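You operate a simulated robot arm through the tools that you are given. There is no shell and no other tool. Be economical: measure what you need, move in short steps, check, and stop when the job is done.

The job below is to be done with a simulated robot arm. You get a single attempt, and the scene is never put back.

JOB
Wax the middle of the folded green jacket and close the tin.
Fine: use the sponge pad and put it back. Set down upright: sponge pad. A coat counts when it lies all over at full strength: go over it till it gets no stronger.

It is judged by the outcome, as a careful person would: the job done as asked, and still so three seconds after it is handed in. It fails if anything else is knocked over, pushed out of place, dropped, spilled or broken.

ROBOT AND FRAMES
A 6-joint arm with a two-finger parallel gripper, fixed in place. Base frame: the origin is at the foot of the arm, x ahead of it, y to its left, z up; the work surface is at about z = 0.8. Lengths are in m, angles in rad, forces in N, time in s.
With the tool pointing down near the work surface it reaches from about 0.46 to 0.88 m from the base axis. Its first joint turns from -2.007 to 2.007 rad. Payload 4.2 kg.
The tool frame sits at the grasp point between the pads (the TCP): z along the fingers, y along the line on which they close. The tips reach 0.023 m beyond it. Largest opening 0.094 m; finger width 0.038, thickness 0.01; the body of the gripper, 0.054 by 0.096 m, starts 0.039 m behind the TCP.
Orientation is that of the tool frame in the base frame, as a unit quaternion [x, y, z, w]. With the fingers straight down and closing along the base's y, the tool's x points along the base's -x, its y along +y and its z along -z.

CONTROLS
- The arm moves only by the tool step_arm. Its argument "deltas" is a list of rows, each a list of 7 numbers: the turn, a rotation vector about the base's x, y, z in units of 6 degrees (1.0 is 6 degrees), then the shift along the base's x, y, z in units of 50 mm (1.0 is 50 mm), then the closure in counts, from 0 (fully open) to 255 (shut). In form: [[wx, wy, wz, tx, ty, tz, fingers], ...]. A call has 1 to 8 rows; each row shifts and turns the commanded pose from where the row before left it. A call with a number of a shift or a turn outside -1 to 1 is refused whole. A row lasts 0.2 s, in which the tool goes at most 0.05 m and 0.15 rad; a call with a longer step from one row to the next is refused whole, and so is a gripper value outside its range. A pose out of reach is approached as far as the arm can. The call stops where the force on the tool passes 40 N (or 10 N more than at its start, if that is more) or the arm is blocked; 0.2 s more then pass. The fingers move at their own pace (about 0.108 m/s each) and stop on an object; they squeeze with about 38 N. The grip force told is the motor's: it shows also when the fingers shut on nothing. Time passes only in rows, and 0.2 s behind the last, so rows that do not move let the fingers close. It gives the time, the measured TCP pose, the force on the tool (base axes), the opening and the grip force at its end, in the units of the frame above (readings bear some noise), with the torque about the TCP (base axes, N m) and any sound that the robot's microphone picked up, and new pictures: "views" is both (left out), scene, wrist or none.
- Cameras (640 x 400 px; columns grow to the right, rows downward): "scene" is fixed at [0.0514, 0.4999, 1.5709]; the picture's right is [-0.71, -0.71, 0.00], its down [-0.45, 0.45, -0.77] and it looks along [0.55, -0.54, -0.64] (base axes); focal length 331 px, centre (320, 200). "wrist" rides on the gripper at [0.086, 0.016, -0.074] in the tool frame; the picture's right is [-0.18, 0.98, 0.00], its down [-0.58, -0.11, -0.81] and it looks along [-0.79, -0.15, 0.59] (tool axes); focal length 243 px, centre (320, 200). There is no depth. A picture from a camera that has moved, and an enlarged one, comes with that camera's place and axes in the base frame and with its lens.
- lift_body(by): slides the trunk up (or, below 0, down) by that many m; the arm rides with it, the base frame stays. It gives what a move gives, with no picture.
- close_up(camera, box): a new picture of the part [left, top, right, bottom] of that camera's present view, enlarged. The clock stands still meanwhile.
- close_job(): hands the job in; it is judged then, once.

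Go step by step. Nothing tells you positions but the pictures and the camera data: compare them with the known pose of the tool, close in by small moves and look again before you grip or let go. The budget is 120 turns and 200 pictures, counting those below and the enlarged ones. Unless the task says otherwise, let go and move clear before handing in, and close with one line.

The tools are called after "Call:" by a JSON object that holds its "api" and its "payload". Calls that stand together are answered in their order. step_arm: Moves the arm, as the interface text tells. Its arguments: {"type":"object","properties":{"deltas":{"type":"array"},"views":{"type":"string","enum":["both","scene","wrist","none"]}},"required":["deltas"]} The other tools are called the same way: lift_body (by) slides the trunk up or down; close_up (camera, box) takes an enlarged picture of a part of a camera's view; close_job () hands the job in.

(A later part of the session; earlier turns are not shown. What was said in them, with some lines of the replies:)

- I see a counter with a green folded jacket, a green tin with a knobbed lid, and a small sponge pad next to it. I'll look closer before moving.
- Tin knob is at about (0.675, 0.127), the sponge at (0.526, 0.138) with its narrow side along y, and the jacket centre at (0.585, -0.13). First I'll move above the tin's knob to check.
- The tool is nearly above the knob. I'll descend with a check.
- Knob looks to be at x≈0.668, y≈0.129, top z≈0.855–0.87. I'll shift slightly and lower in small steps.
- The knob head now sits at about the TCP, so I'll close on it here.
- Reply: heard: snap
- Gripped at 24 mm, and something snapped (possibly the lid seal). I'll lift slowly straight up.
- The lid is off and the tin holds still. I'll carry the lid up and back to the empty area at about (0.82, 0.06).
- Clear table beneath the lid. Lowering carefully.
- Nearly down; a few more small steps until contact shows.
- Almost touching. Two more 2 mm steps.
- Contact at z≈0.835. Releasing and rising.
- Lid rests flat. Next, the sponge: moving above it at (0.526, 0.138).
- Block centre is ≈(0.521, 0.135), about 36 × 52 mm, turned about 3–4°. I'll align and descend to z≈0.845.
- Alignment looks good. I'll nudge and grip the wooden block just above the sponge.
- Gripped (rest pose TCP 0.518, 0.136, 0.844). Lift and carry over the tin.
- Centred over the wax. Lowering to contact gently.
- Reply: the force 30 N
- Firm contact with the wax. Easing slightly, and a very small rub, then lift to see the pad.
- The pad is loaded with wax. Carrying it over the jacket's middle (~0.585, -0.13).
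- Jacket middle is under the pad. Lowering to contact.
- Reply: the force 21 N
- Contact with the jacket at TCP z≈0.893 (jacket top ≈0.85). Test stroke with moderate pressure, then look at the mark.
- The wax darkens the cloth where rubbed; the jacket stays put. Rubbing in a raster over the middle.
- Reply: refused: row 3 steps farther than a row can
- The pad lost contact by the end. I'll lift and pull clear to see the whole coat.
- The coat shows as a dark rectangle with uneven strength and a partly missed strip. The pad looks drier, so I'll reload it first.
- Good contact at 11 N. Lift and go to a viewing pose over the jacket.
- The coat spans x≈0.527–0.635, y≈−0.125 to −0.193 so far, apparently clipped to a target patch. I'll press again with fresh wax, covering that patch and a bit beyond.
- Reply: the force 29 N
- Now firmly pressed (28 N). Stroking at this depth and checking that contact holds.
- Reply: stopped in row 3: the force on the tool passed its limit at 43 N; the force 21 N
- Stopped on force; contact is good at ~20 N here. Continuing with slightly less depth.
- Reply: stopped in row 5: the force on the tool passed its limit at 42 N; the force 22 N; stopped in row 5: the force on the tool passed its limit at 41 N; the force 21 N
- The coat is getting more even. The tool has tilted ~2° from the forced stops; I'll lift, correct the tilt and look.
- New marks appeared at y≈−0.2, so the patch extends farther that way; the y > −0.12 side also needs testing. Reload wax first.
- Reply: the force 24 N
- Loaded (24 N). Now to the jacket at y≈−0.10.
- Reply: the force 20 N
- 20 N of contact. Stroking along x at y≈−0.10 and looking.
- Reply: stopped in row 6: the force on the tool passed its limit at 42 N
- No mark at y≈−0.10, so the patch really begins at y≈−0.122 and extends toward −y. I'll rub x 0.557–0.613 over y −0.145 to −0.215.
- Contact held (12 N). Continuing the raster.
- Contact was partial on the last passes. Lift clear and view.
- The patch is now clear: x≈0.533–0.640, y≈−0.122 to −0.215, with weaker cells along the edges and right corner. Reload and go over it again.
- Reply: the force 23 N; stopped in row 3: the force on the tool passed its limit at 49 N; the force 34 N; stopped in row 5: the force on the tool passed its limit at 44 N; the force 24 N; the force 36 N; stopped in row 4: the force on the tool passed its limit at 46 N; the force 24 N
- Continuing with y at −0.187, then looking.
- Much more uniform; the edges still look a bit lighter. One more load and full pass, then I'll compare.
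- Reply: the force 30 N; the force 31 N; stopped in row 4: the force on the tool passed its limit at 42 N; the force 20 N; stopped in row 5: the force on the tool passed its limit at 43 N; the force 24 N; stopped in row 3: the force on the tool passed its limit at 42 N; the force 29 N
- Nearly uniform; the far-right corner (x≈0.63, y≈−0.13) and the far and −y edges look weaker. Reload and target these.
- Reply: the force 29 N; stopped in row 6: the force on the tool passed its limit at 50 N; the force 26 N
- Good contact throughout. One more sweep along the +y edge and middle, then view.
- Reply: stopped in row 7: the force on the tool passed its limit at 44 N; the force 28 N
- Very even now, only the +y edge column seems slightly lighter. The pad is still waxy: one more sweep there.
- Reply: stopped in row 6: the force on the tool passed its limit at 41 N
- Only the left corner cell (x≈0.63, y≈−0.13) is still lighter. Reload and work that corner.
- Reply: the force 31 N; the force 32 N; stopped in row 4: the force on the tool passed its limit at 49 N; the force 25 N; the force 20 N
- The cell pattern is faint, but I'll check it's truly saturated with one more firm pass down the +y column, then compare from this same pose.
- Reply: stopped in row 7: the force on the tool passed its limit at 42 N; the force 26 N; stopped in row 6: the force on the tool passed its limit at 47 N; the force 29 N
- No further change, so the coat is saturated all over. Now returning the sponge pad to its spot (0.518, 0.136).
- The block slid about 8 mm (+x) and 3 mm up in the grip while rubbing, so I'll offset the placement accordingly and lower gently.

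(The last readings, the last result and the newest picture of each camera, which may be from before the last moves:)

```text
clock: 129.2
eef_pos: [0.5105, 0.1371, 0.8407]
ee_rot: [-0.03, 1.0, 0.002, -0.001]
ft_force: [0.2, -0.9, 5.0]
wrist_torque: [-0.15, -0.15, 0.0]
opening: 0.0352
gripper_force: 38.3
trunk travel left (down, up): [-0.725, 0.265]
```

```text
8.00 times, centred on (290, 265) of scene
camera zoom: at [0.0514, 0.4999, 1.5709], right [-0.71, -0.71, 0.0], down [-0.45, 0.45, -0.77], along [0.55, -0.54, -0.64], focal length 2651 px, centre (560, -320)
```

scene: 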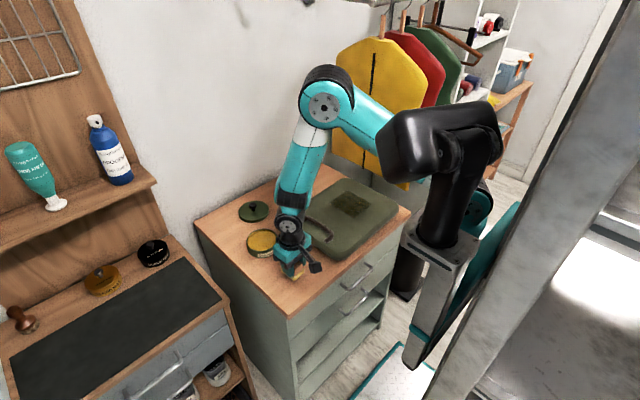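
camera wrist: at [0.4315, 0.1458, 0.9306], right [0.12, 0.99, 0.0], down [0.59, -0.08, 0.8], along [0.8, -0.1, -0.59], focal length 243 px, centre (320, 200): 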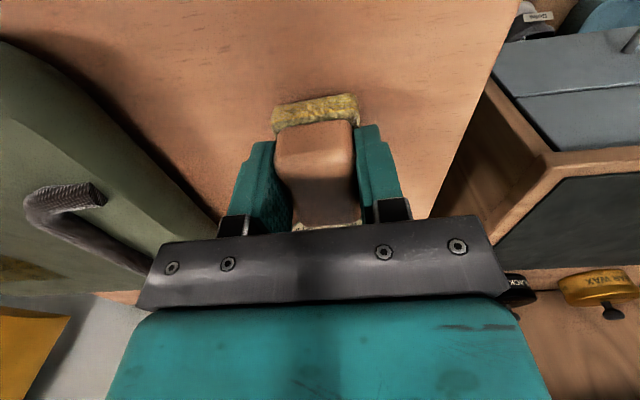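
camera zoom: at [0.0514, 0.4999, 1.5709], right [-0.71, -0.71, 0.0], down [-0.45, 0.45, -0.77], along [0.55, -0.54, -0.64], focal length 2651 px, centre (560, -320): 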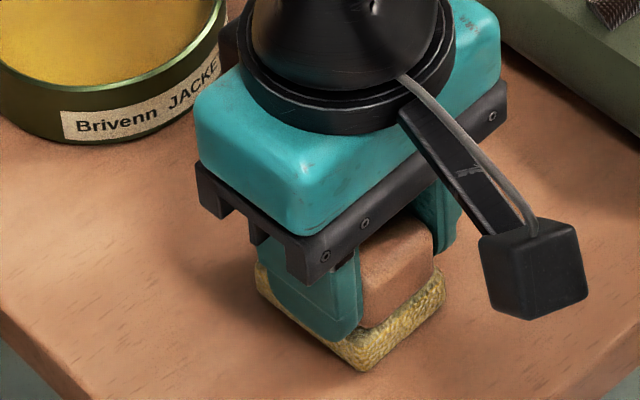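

Pad is down and matches its original spot within a couple of millimetres. Releasing.

Call:
{"api": "step_arm", "payload": {"deltas": [[0, 0, 0, 0, 0, -0.01, 255], [0, 0, 0, 0, 0, 0, 150], [0, 0, 0, 0, 0, 0, 0], [0, 0, 0, 0, 0, 0, 0], [0, 0, 0, 0, 0, 0.5, 0], [0, 0, 0, 0, 0, 0.8, 0], [0, 0, 0, 0, 0, 0.8, 0]]}}

Call:
{"api": "close_up", "payload": {"camera": "scene", "box": [210, 190, 330, 290]}}

```text
clock: 130.8
eef_pos: [0.5104, 0.1392, 0.9457]
ee_rot: [-0.03, 1.0, 0.0, -0.001]
ft_force: [0.3, -0.1, 0.6]
wrist_torque: [-0.01, 0.02, 0.0]
opening: 0.094
gripper_force: 0.0
trunk travel left (down, up): [-0.725, 0.265]
camera wrist: at [0.4249, 0.1505, 1.0206], right [0.12, 0.99, 0.0], down [0.59, -0.07, 0.8], along [0.8, -0.1, -0.6], focal length 243 px, centre (320, 200)
```

scene: 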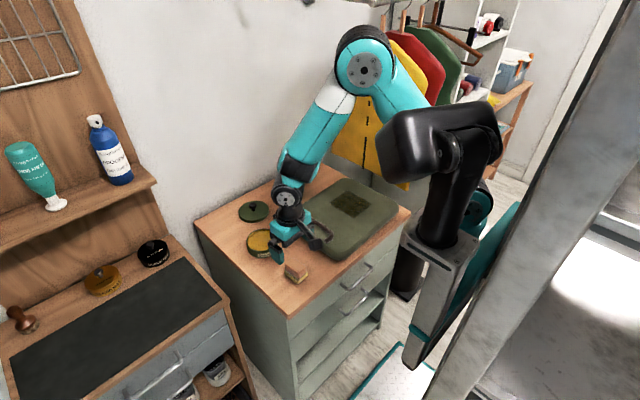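
wrist: 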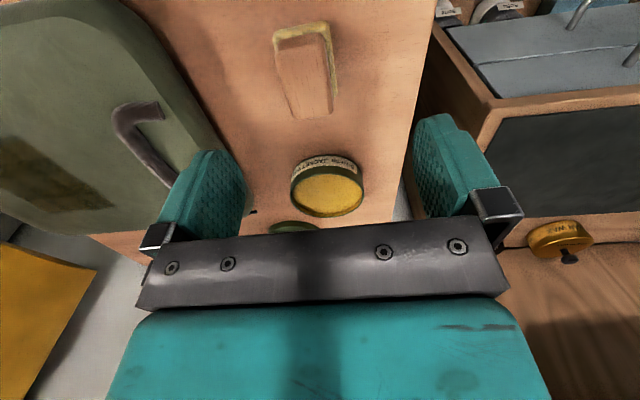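

```text
4.00 times, centred on (270, 240) of scene
camera zoom: at [0.0514, 0.4999, 1.5709], right [-0.71, -0.71, 0.0], down [-0.45, 0.45, -0.77], along [0.55, -0.54, -0.64], focal length 1325 px, centre (520, 40)
```

zoom: 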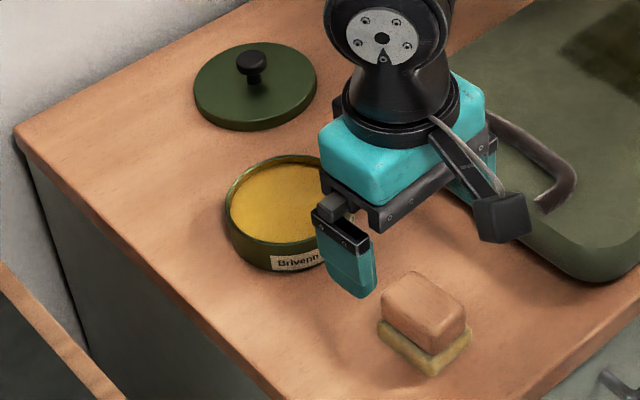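

Sponge stands upright in place, and the tin hasn't moved. Now fetch the lid.

Call:
{"api": "step_arm", "payload": {"deltas": [[0, 0, -0.57, 0.78, -0.2, 0, 0], [0, 0, 0, 0.78, -0.2, 0, 0], [0, 0, 0, 0.78, -0.2, 0, 0], [0, 0, 0, 0.78, -0.2, 0, 0], [0, 0, 0, 0.78, -0.2, 0, 0], [0, 0, 0, 0.78, -0.2, 0, 0], [0, 0, 0, 0.78, -0.2, 0, 0], [0, 0, 0, 0.76, -0.2, 0, 0]], "views": "none"}}

Call:
{"api": "step_arm", "payload": {"deltas": [[0, 0, 0, 0, 0, -0.8, 0], [0, 0, 0, 0, 0, -0.6, 0], [0, 0, 0, 0, 0, -0.4, 0], [0, 0, 0, 0, 0, 0, 0]]}}

```text
clock: 132.6
eef_pos: [0.8213, 0.0566, 0.9439]
ee_rot: [0.0, 1.0, 0.001, -0.001]
ft_force: [-0.1, 0.4, 0.5]
wrist_torque: [-0.02, 0.03, -0.02]
opening: 0.094
gripper_force: 0.0
trunk travel left (down, up): [-0.725, 0.265]
```

```text
clock: 133.6
eef_pos: [0.8217, 0.0569, 0.8561]
ee_rot: [0.0, 1.0, 0.002, -0.001]
ft_force: [-0.7, 0.0, 0.7]
wrist_torque: [0.0, 0.03, -0.02]
opening: 0.094
gripper_force: 0.2
trunk travel left (down, up): [-0.725, 0.265]
camera wrist: at [0.7359, 0.0734, 0.9303], right [0.18, 0.98, 0.0], down [0.58, -0.11, 0.8], along [0.79, -0.15, -0.59], focal length 243 px, centre (320, 200)
```

scene: 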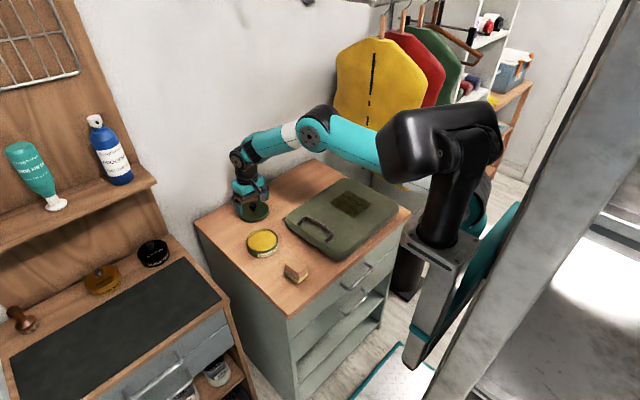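
wrist: 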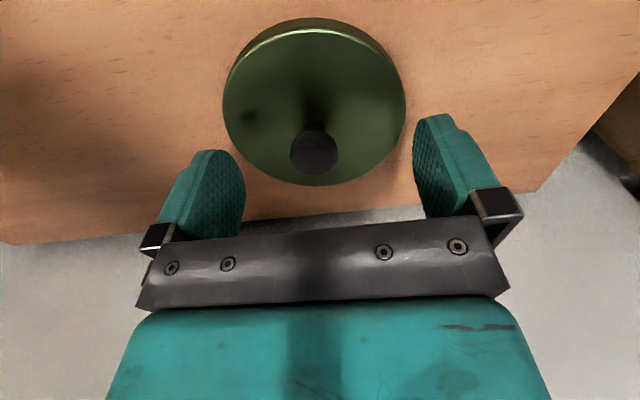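

Call:
{"api": "step_arm", "payload": {"deltas": [[0, 0, 0, 0, 0.03, -0.25, 0], [0, 0, 0, 0, 0, -0.14, 0], [0, 0, 0, 0, 0, 0, 0], [0, 0, 0, 0, 0, 0, 150], [0, 0, 0, 0, 0, 0, 255], [0, 0, 0, 0, 0, 0, 255], [0, 0, 0, 0, 0, 0, 255]]}}

```text
clock: 135.2
eef_pos: [0.8223, 0.0601, 0.8357]
ee_rot: [-0.002, 1.0, 0.002, -0.001]
ft_force: [-0.2, -0.3, 0.3]
wrist_torque: [-0.01, -0.08, 0.05]
opening: 0.0241
gripper_force: 38.3
trunk travel left (down, up): [-0.725, 0.265]
camera wrist: at [0.737, 0.0761, 0.9105], right [0.18, 0.98, 0.0], down [0.58, -0.11, 0.8], along [0.79, -0.15, -0.59], focal length 243 px, centre (320, 200)
```

scene: 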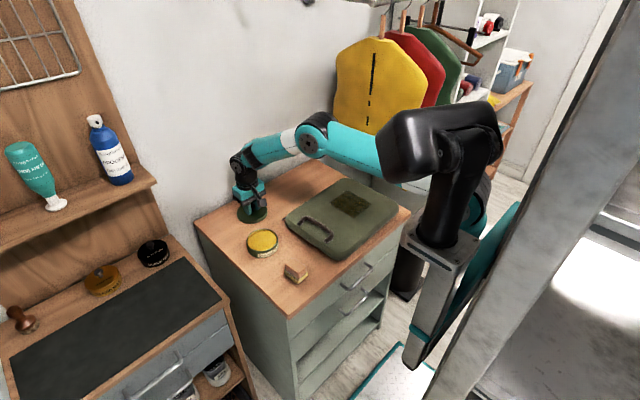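
wrist: 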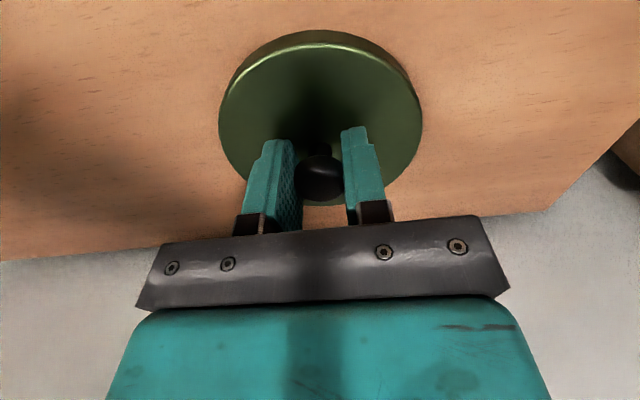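

Knob gripped exactly as before. Lift and carry above the tin (0.672, 0.129).

Call:
{"api": "step_arm", "payload": {"deltas": [[0, 0, 0, 0, 0, 0.3, 255], [0, 0, 0, 0, 0, 0.8, 255], [0, 0, 0, 0, 0, 0.6, 255], [0, 0, 0, -0.75, 0.345, 0, 255], [0, 0, 0, -0.75, 0.345, 0, 255], [0, 0, 0, -0.75, 0.345, 0, 255], [0, 0, 0, -0.75, 0.345, 0, 255], [0, 0, 0, 0, 0, 0, 255]], "views": "none"}}

Call:
{"api": "step_arm", "payload": {"deltas": [[0, 0, 0, 0, 0, -0.4, 255], [0, 0, 0, 0, 0, 0, 255]]}}

Call:
{"api": "close_up", "payload": {"camera": "scene", "box": [220, 200, 310, 260]}}

```text
clock: 137.0
eef_pos: [0.6697, 0.1298, 0.9213]
ee_rot: [-0.002, 1.0, 0.002, -0.001]
ft_force: [0.6, 0.1, 0.5]
wrist_torque: [0.02, 0.02, 0.01]
opening: 0.0241
gripper_force: 38.0
trunk travel left (down, up): [-0.725, 0.265]
```

```text
clock: 137.6
eef_pos: [0.6702, 0.1279, 0.901]
ee_rot: [-0.001, 1.0, 0.002, -0.002]
ft_force: [0.5, -0.1, -0.2]
wrist_torque: [-0.04, -0.01, -0.02]
opening: 0.024
gripper_force: 37.9
trunk travel left (down, up): [-0.725, 0.265]
camera wrist: at [0.5844, 0.1443, 0.9775], right [0.18, 0.98, 0.0], down [0.58, -0.11, 0.8], along [0.79, -0.15, -0.59], focal length 243 px, centre (320, 200)
```

scene: 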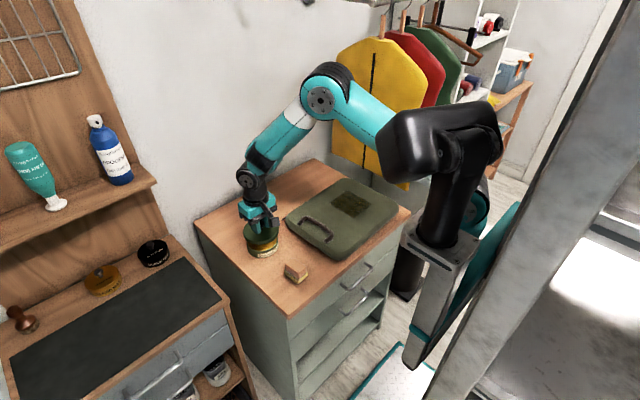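
wrist: 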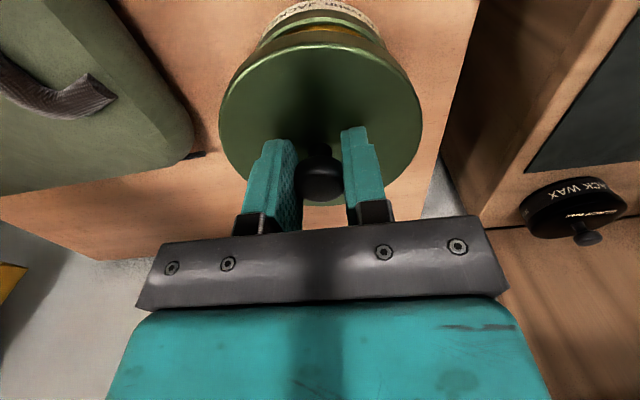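

```text
6.67 times, centred on (265, 230) of scene
camera zoom: at [0.0514, 0.4999, 1.5709], right [-0.71, -0.71, 0.0], down [-0.45, 0.45, -0.77], along [0.55, -0.54, -0.64], focal length 2209 px, centre (687, 0)
```

zoom: 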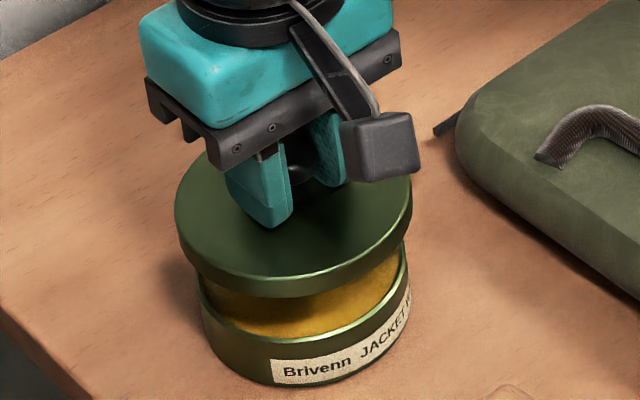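

Aligned as when removed. Lowering with a 1 mm nudge.

Call:
{"api": "step_arm", "payload": {"deltas": [[0, 0, 0, 0.025, 0.015, -0.3, 255], [0, 0, 0, 0, 0, -0.3, 255], [0, 0, 0, 0, 0, -0.1, 255], [0, 0, 0, 0, 0, 0, 255]], "views": "none"}}

Call:
{"api": "close_up", "payload": {"camera": "scene", "box": [220, 200, 310, 260]}}

```text
clock: 138.6
eef_pos: [0.6718, 0.1301, 0.8649]
ee_rot: [-0.001, 1.0, 0.002, -0.002]
ft_force: [-0.5, 0.5, -0.7]
wrist_torque: [0.02, -0.01, 0.01]
opening: 0.024
gripper_force: 37.9
trunk travel left (down, up): [-0.725, 0.265]
```

```text
6.67 times, centred on (265, 230) of scene
camera zoom: at [0.0514, 0.4999, 1.5709], right [-0.71, -0.71, 0.0], down [-0.45, 0.45, -0.77], along [0.55, -0.54, -0.64], focal length 2209 px, centre (687, 0)
```

zoom: 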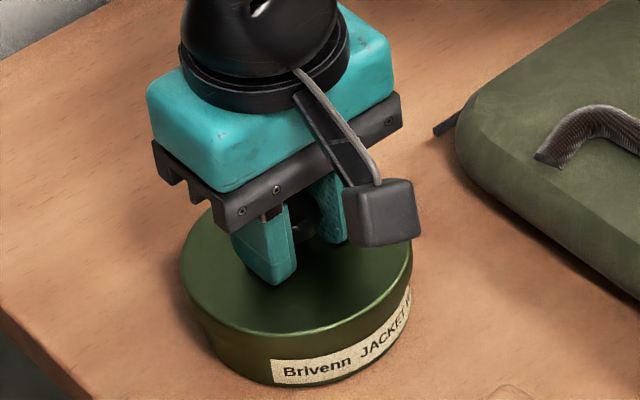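

The lid sits about 1.5 mm off toward (+x,+y) relative to the tin; nudging and lowering slowly.

Call:
{"api": "step_arm", "payload": {"deltas": [[0, 0, 0, -0.02, -0.025, 0, 255], [0, 0, 0, 0, 0, -0.04, 255], [0, 0, 0, 0, 0, -0.04, 255], [0, 0, 0, 0, 0, 0, 255]], "views": "none"}}

Call:
{"api": "close_up", "payload": {"camera": "scene", "box": [220, 200, 310, 260]}}

```text
clock: 139.6
eef_pos: [0.6711, 0.1279, 0.8614]
ee_rot: [-0.001, 1.0, 0.002, -0.002]
ft_force: [1.1, -0.2, -0.1]
wrist_torque: [-0.02, 0.04, 0.0]
opening: 0.0241
gripper_force: 37.8
trunk travel left (down, up): [-0.725, 0.265]
```

```text
6.67 times, centred on (265, 230) of scene
camera zoom: at [0.0514, 0.4999, 1.5709], right [-0.71, -0.71, 0.0], down [-0.45, 0.45, -0.77], along [0.55, -0.54, -0.64], focal length 2209 px, centre (687, 0)
```

zoom: 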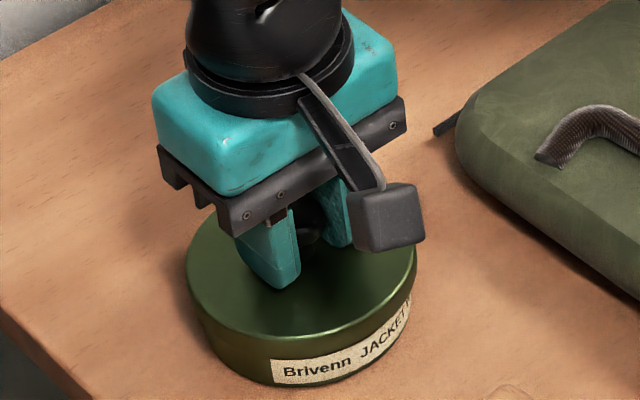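

Well centred now. Pressing down to seat the lid.

Call:
{"api": "step_arm", "payload": {"deltas": [[0, 0, 0, 0, 0, -0.03, 255], [0, 0, 0, 0, 0, -0.03, 255], [0, 0, 0, 0, 0, -0.02, 255], [0, 0, 0, 0, 0, 0, 255]], "views": "none"}}

Call:
{"api": "close_up", "payload": {"camera": "scene", "box": [220, 200, 310, 260]}}

```text
clock: 140.6
eef_pos: [0.6722, 0.129, 0.8591]
ee_rot: [-0.002, 1.0, 0.003, 0.0]
ft_force: [-6.6, 4.3, 26.4]
wrist_torque: [-0.05, 0.29, -0.03]
opening: 0.024
gripper_force: 37.4
trunk travel left (down, up): [-0.725, 0.265]
heard: snap
```

```text
6.67 times, centred on (265, 230) of scene
camera zoom: at [0.0514, 0.4999, 1.5709], right [-0.71, -0.71, 0.0], down [-0.45, 0.45, -0.77], along [0.55, -0.54, -0.64], focal length 2209 px, centre (687, 0)
```

zoom: 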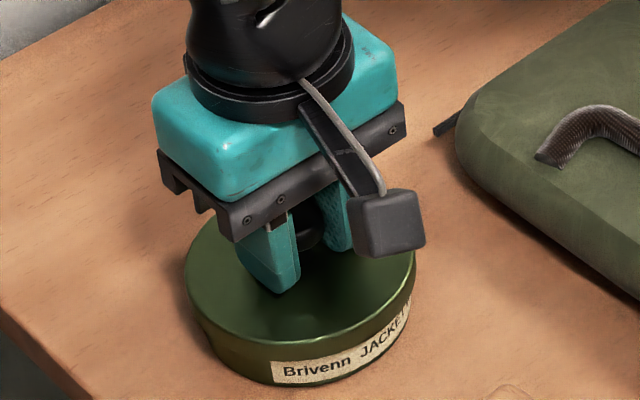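

It snapped shut. Easing off, releasing and rising clear.

Call:
{"api": "step_arm", "payload": {"deltas": [[0, 0, 0, 0, 0, 0.03, 255], [0, 0, 0, 0, 0, 0, 150], [0, 0, 0, 0, 0, 0, 0], [0, 0, 0, 0, 0, 0, 0], [0, 0, 0, 0, 0, 0.4, 0], [0, 0, 0, 0, 0, 0.9, 0], [0, 0, 0, 0, 0, 0.9, 0], [0, 0, 0, 0, 0, 0.9, 0]]}}

Call:
{"api": "close_up", "payload": {"camera": "scene", "box": [220, 190, 330, 290]}}

Call:
{"api": "close_up", "payload": {"camera": "scene", "box": [275, 165, 415, 265]}}

```text
clock: 142.4
eef_pos: [0.6716, 0.127, 1.0138]
ee_rot: [0.0, 1.0, 0.001, -0.002]
ft_force: [0.1, -0.1, 0.8]
wrist_torque: [-0.03, 0.02, -0.01]
opening: 0.0941
gripper_force: 0.0
trunk travel left (down, up): [-0.725, 0.265]
camera wrist: at [0.5859, 0.1432, 1.0894], right [0.18, 0.98, 0.0], down [0.58, -0.11, 0.8], along [0.79, -0.15, -0.59], focal length 243 px, centre (320, 200)
```

scene: 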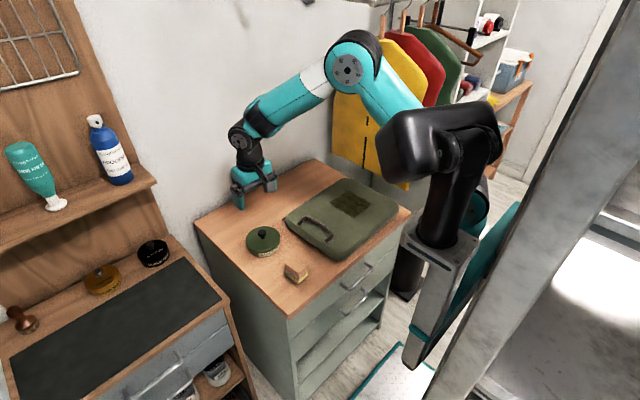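
wrist: 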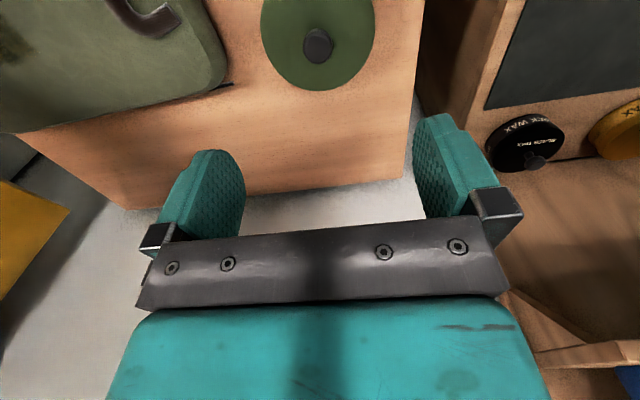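

```text
4.00 times, centred on (275, 240) of scene
camera zoom: at [0.0514, 0.4999, 1.5709], right [-0.71, -0.71, 0.0], down [-0.45, 0.45, -0.77], along [0.55, -0.54, -0.64], focal length 1325 px, centre (500, 40)
```

zoom: 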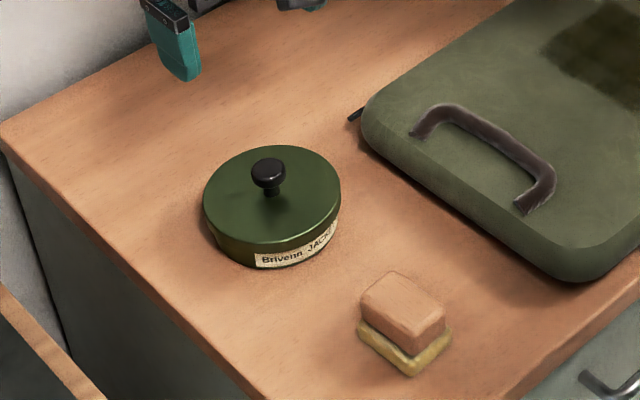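

```text
4.00 times, centred on (345, 215) of scene
camera zoom: at [0.0514, 0.4999, 1.5709], right [-0.71, -0.71, 0.0], down [-0.45, 0.45, -0.77], along [0.55, -0.54, -0.64], focal length 1325 px, centre (220, 140)
```

zoom: 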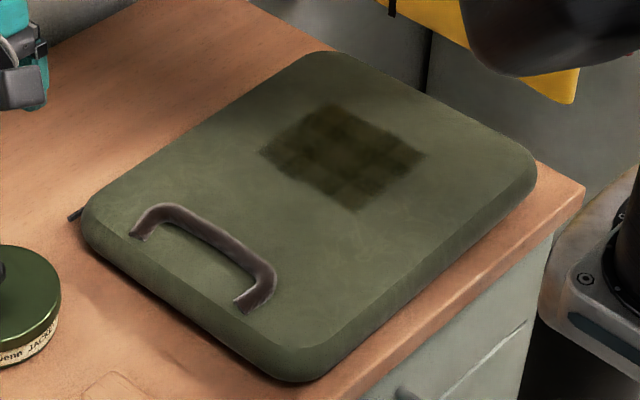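

Call:
{"api": "close_up", "payload": {"camera": "scene", "box": [325, 185, 380, 220]}}

```text
11.43 times, centred on (352, 202) of scene
camera zoom: at [0.0514, 0.4999, 1.5709], right [-0.71, -0.71, 0.0], down [-0.45, 0.45, -0.77], along [0.55, -0.54, -0.64], focal length 3787 px, centre (-51, 171)
```

zoom: 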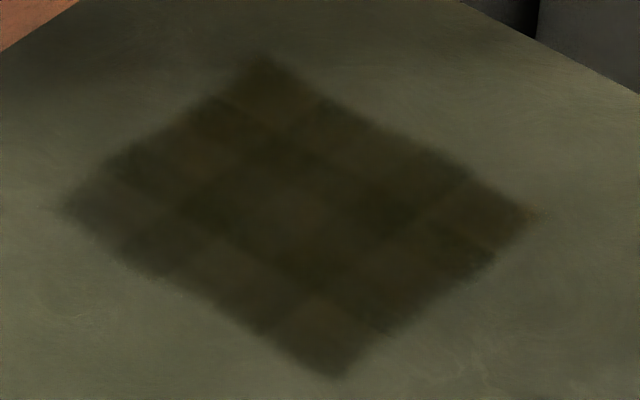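

The tin is snapped shut, the pad is upright in its place, and more rubbing no longer darkens the waxed patch. The arm is clear, so I'm handing in.

Call:
{"api": "close_job", "payload": {}}

```text
The job is handed in.
```

I waxed the middle of the green jacket until more rubbing made it no darker, put the sponge pad back upright within about 5 mm of its old spot, and snapped the tin shut. One corner of the waxed patch still looks slightly lighter, even after extra passes.
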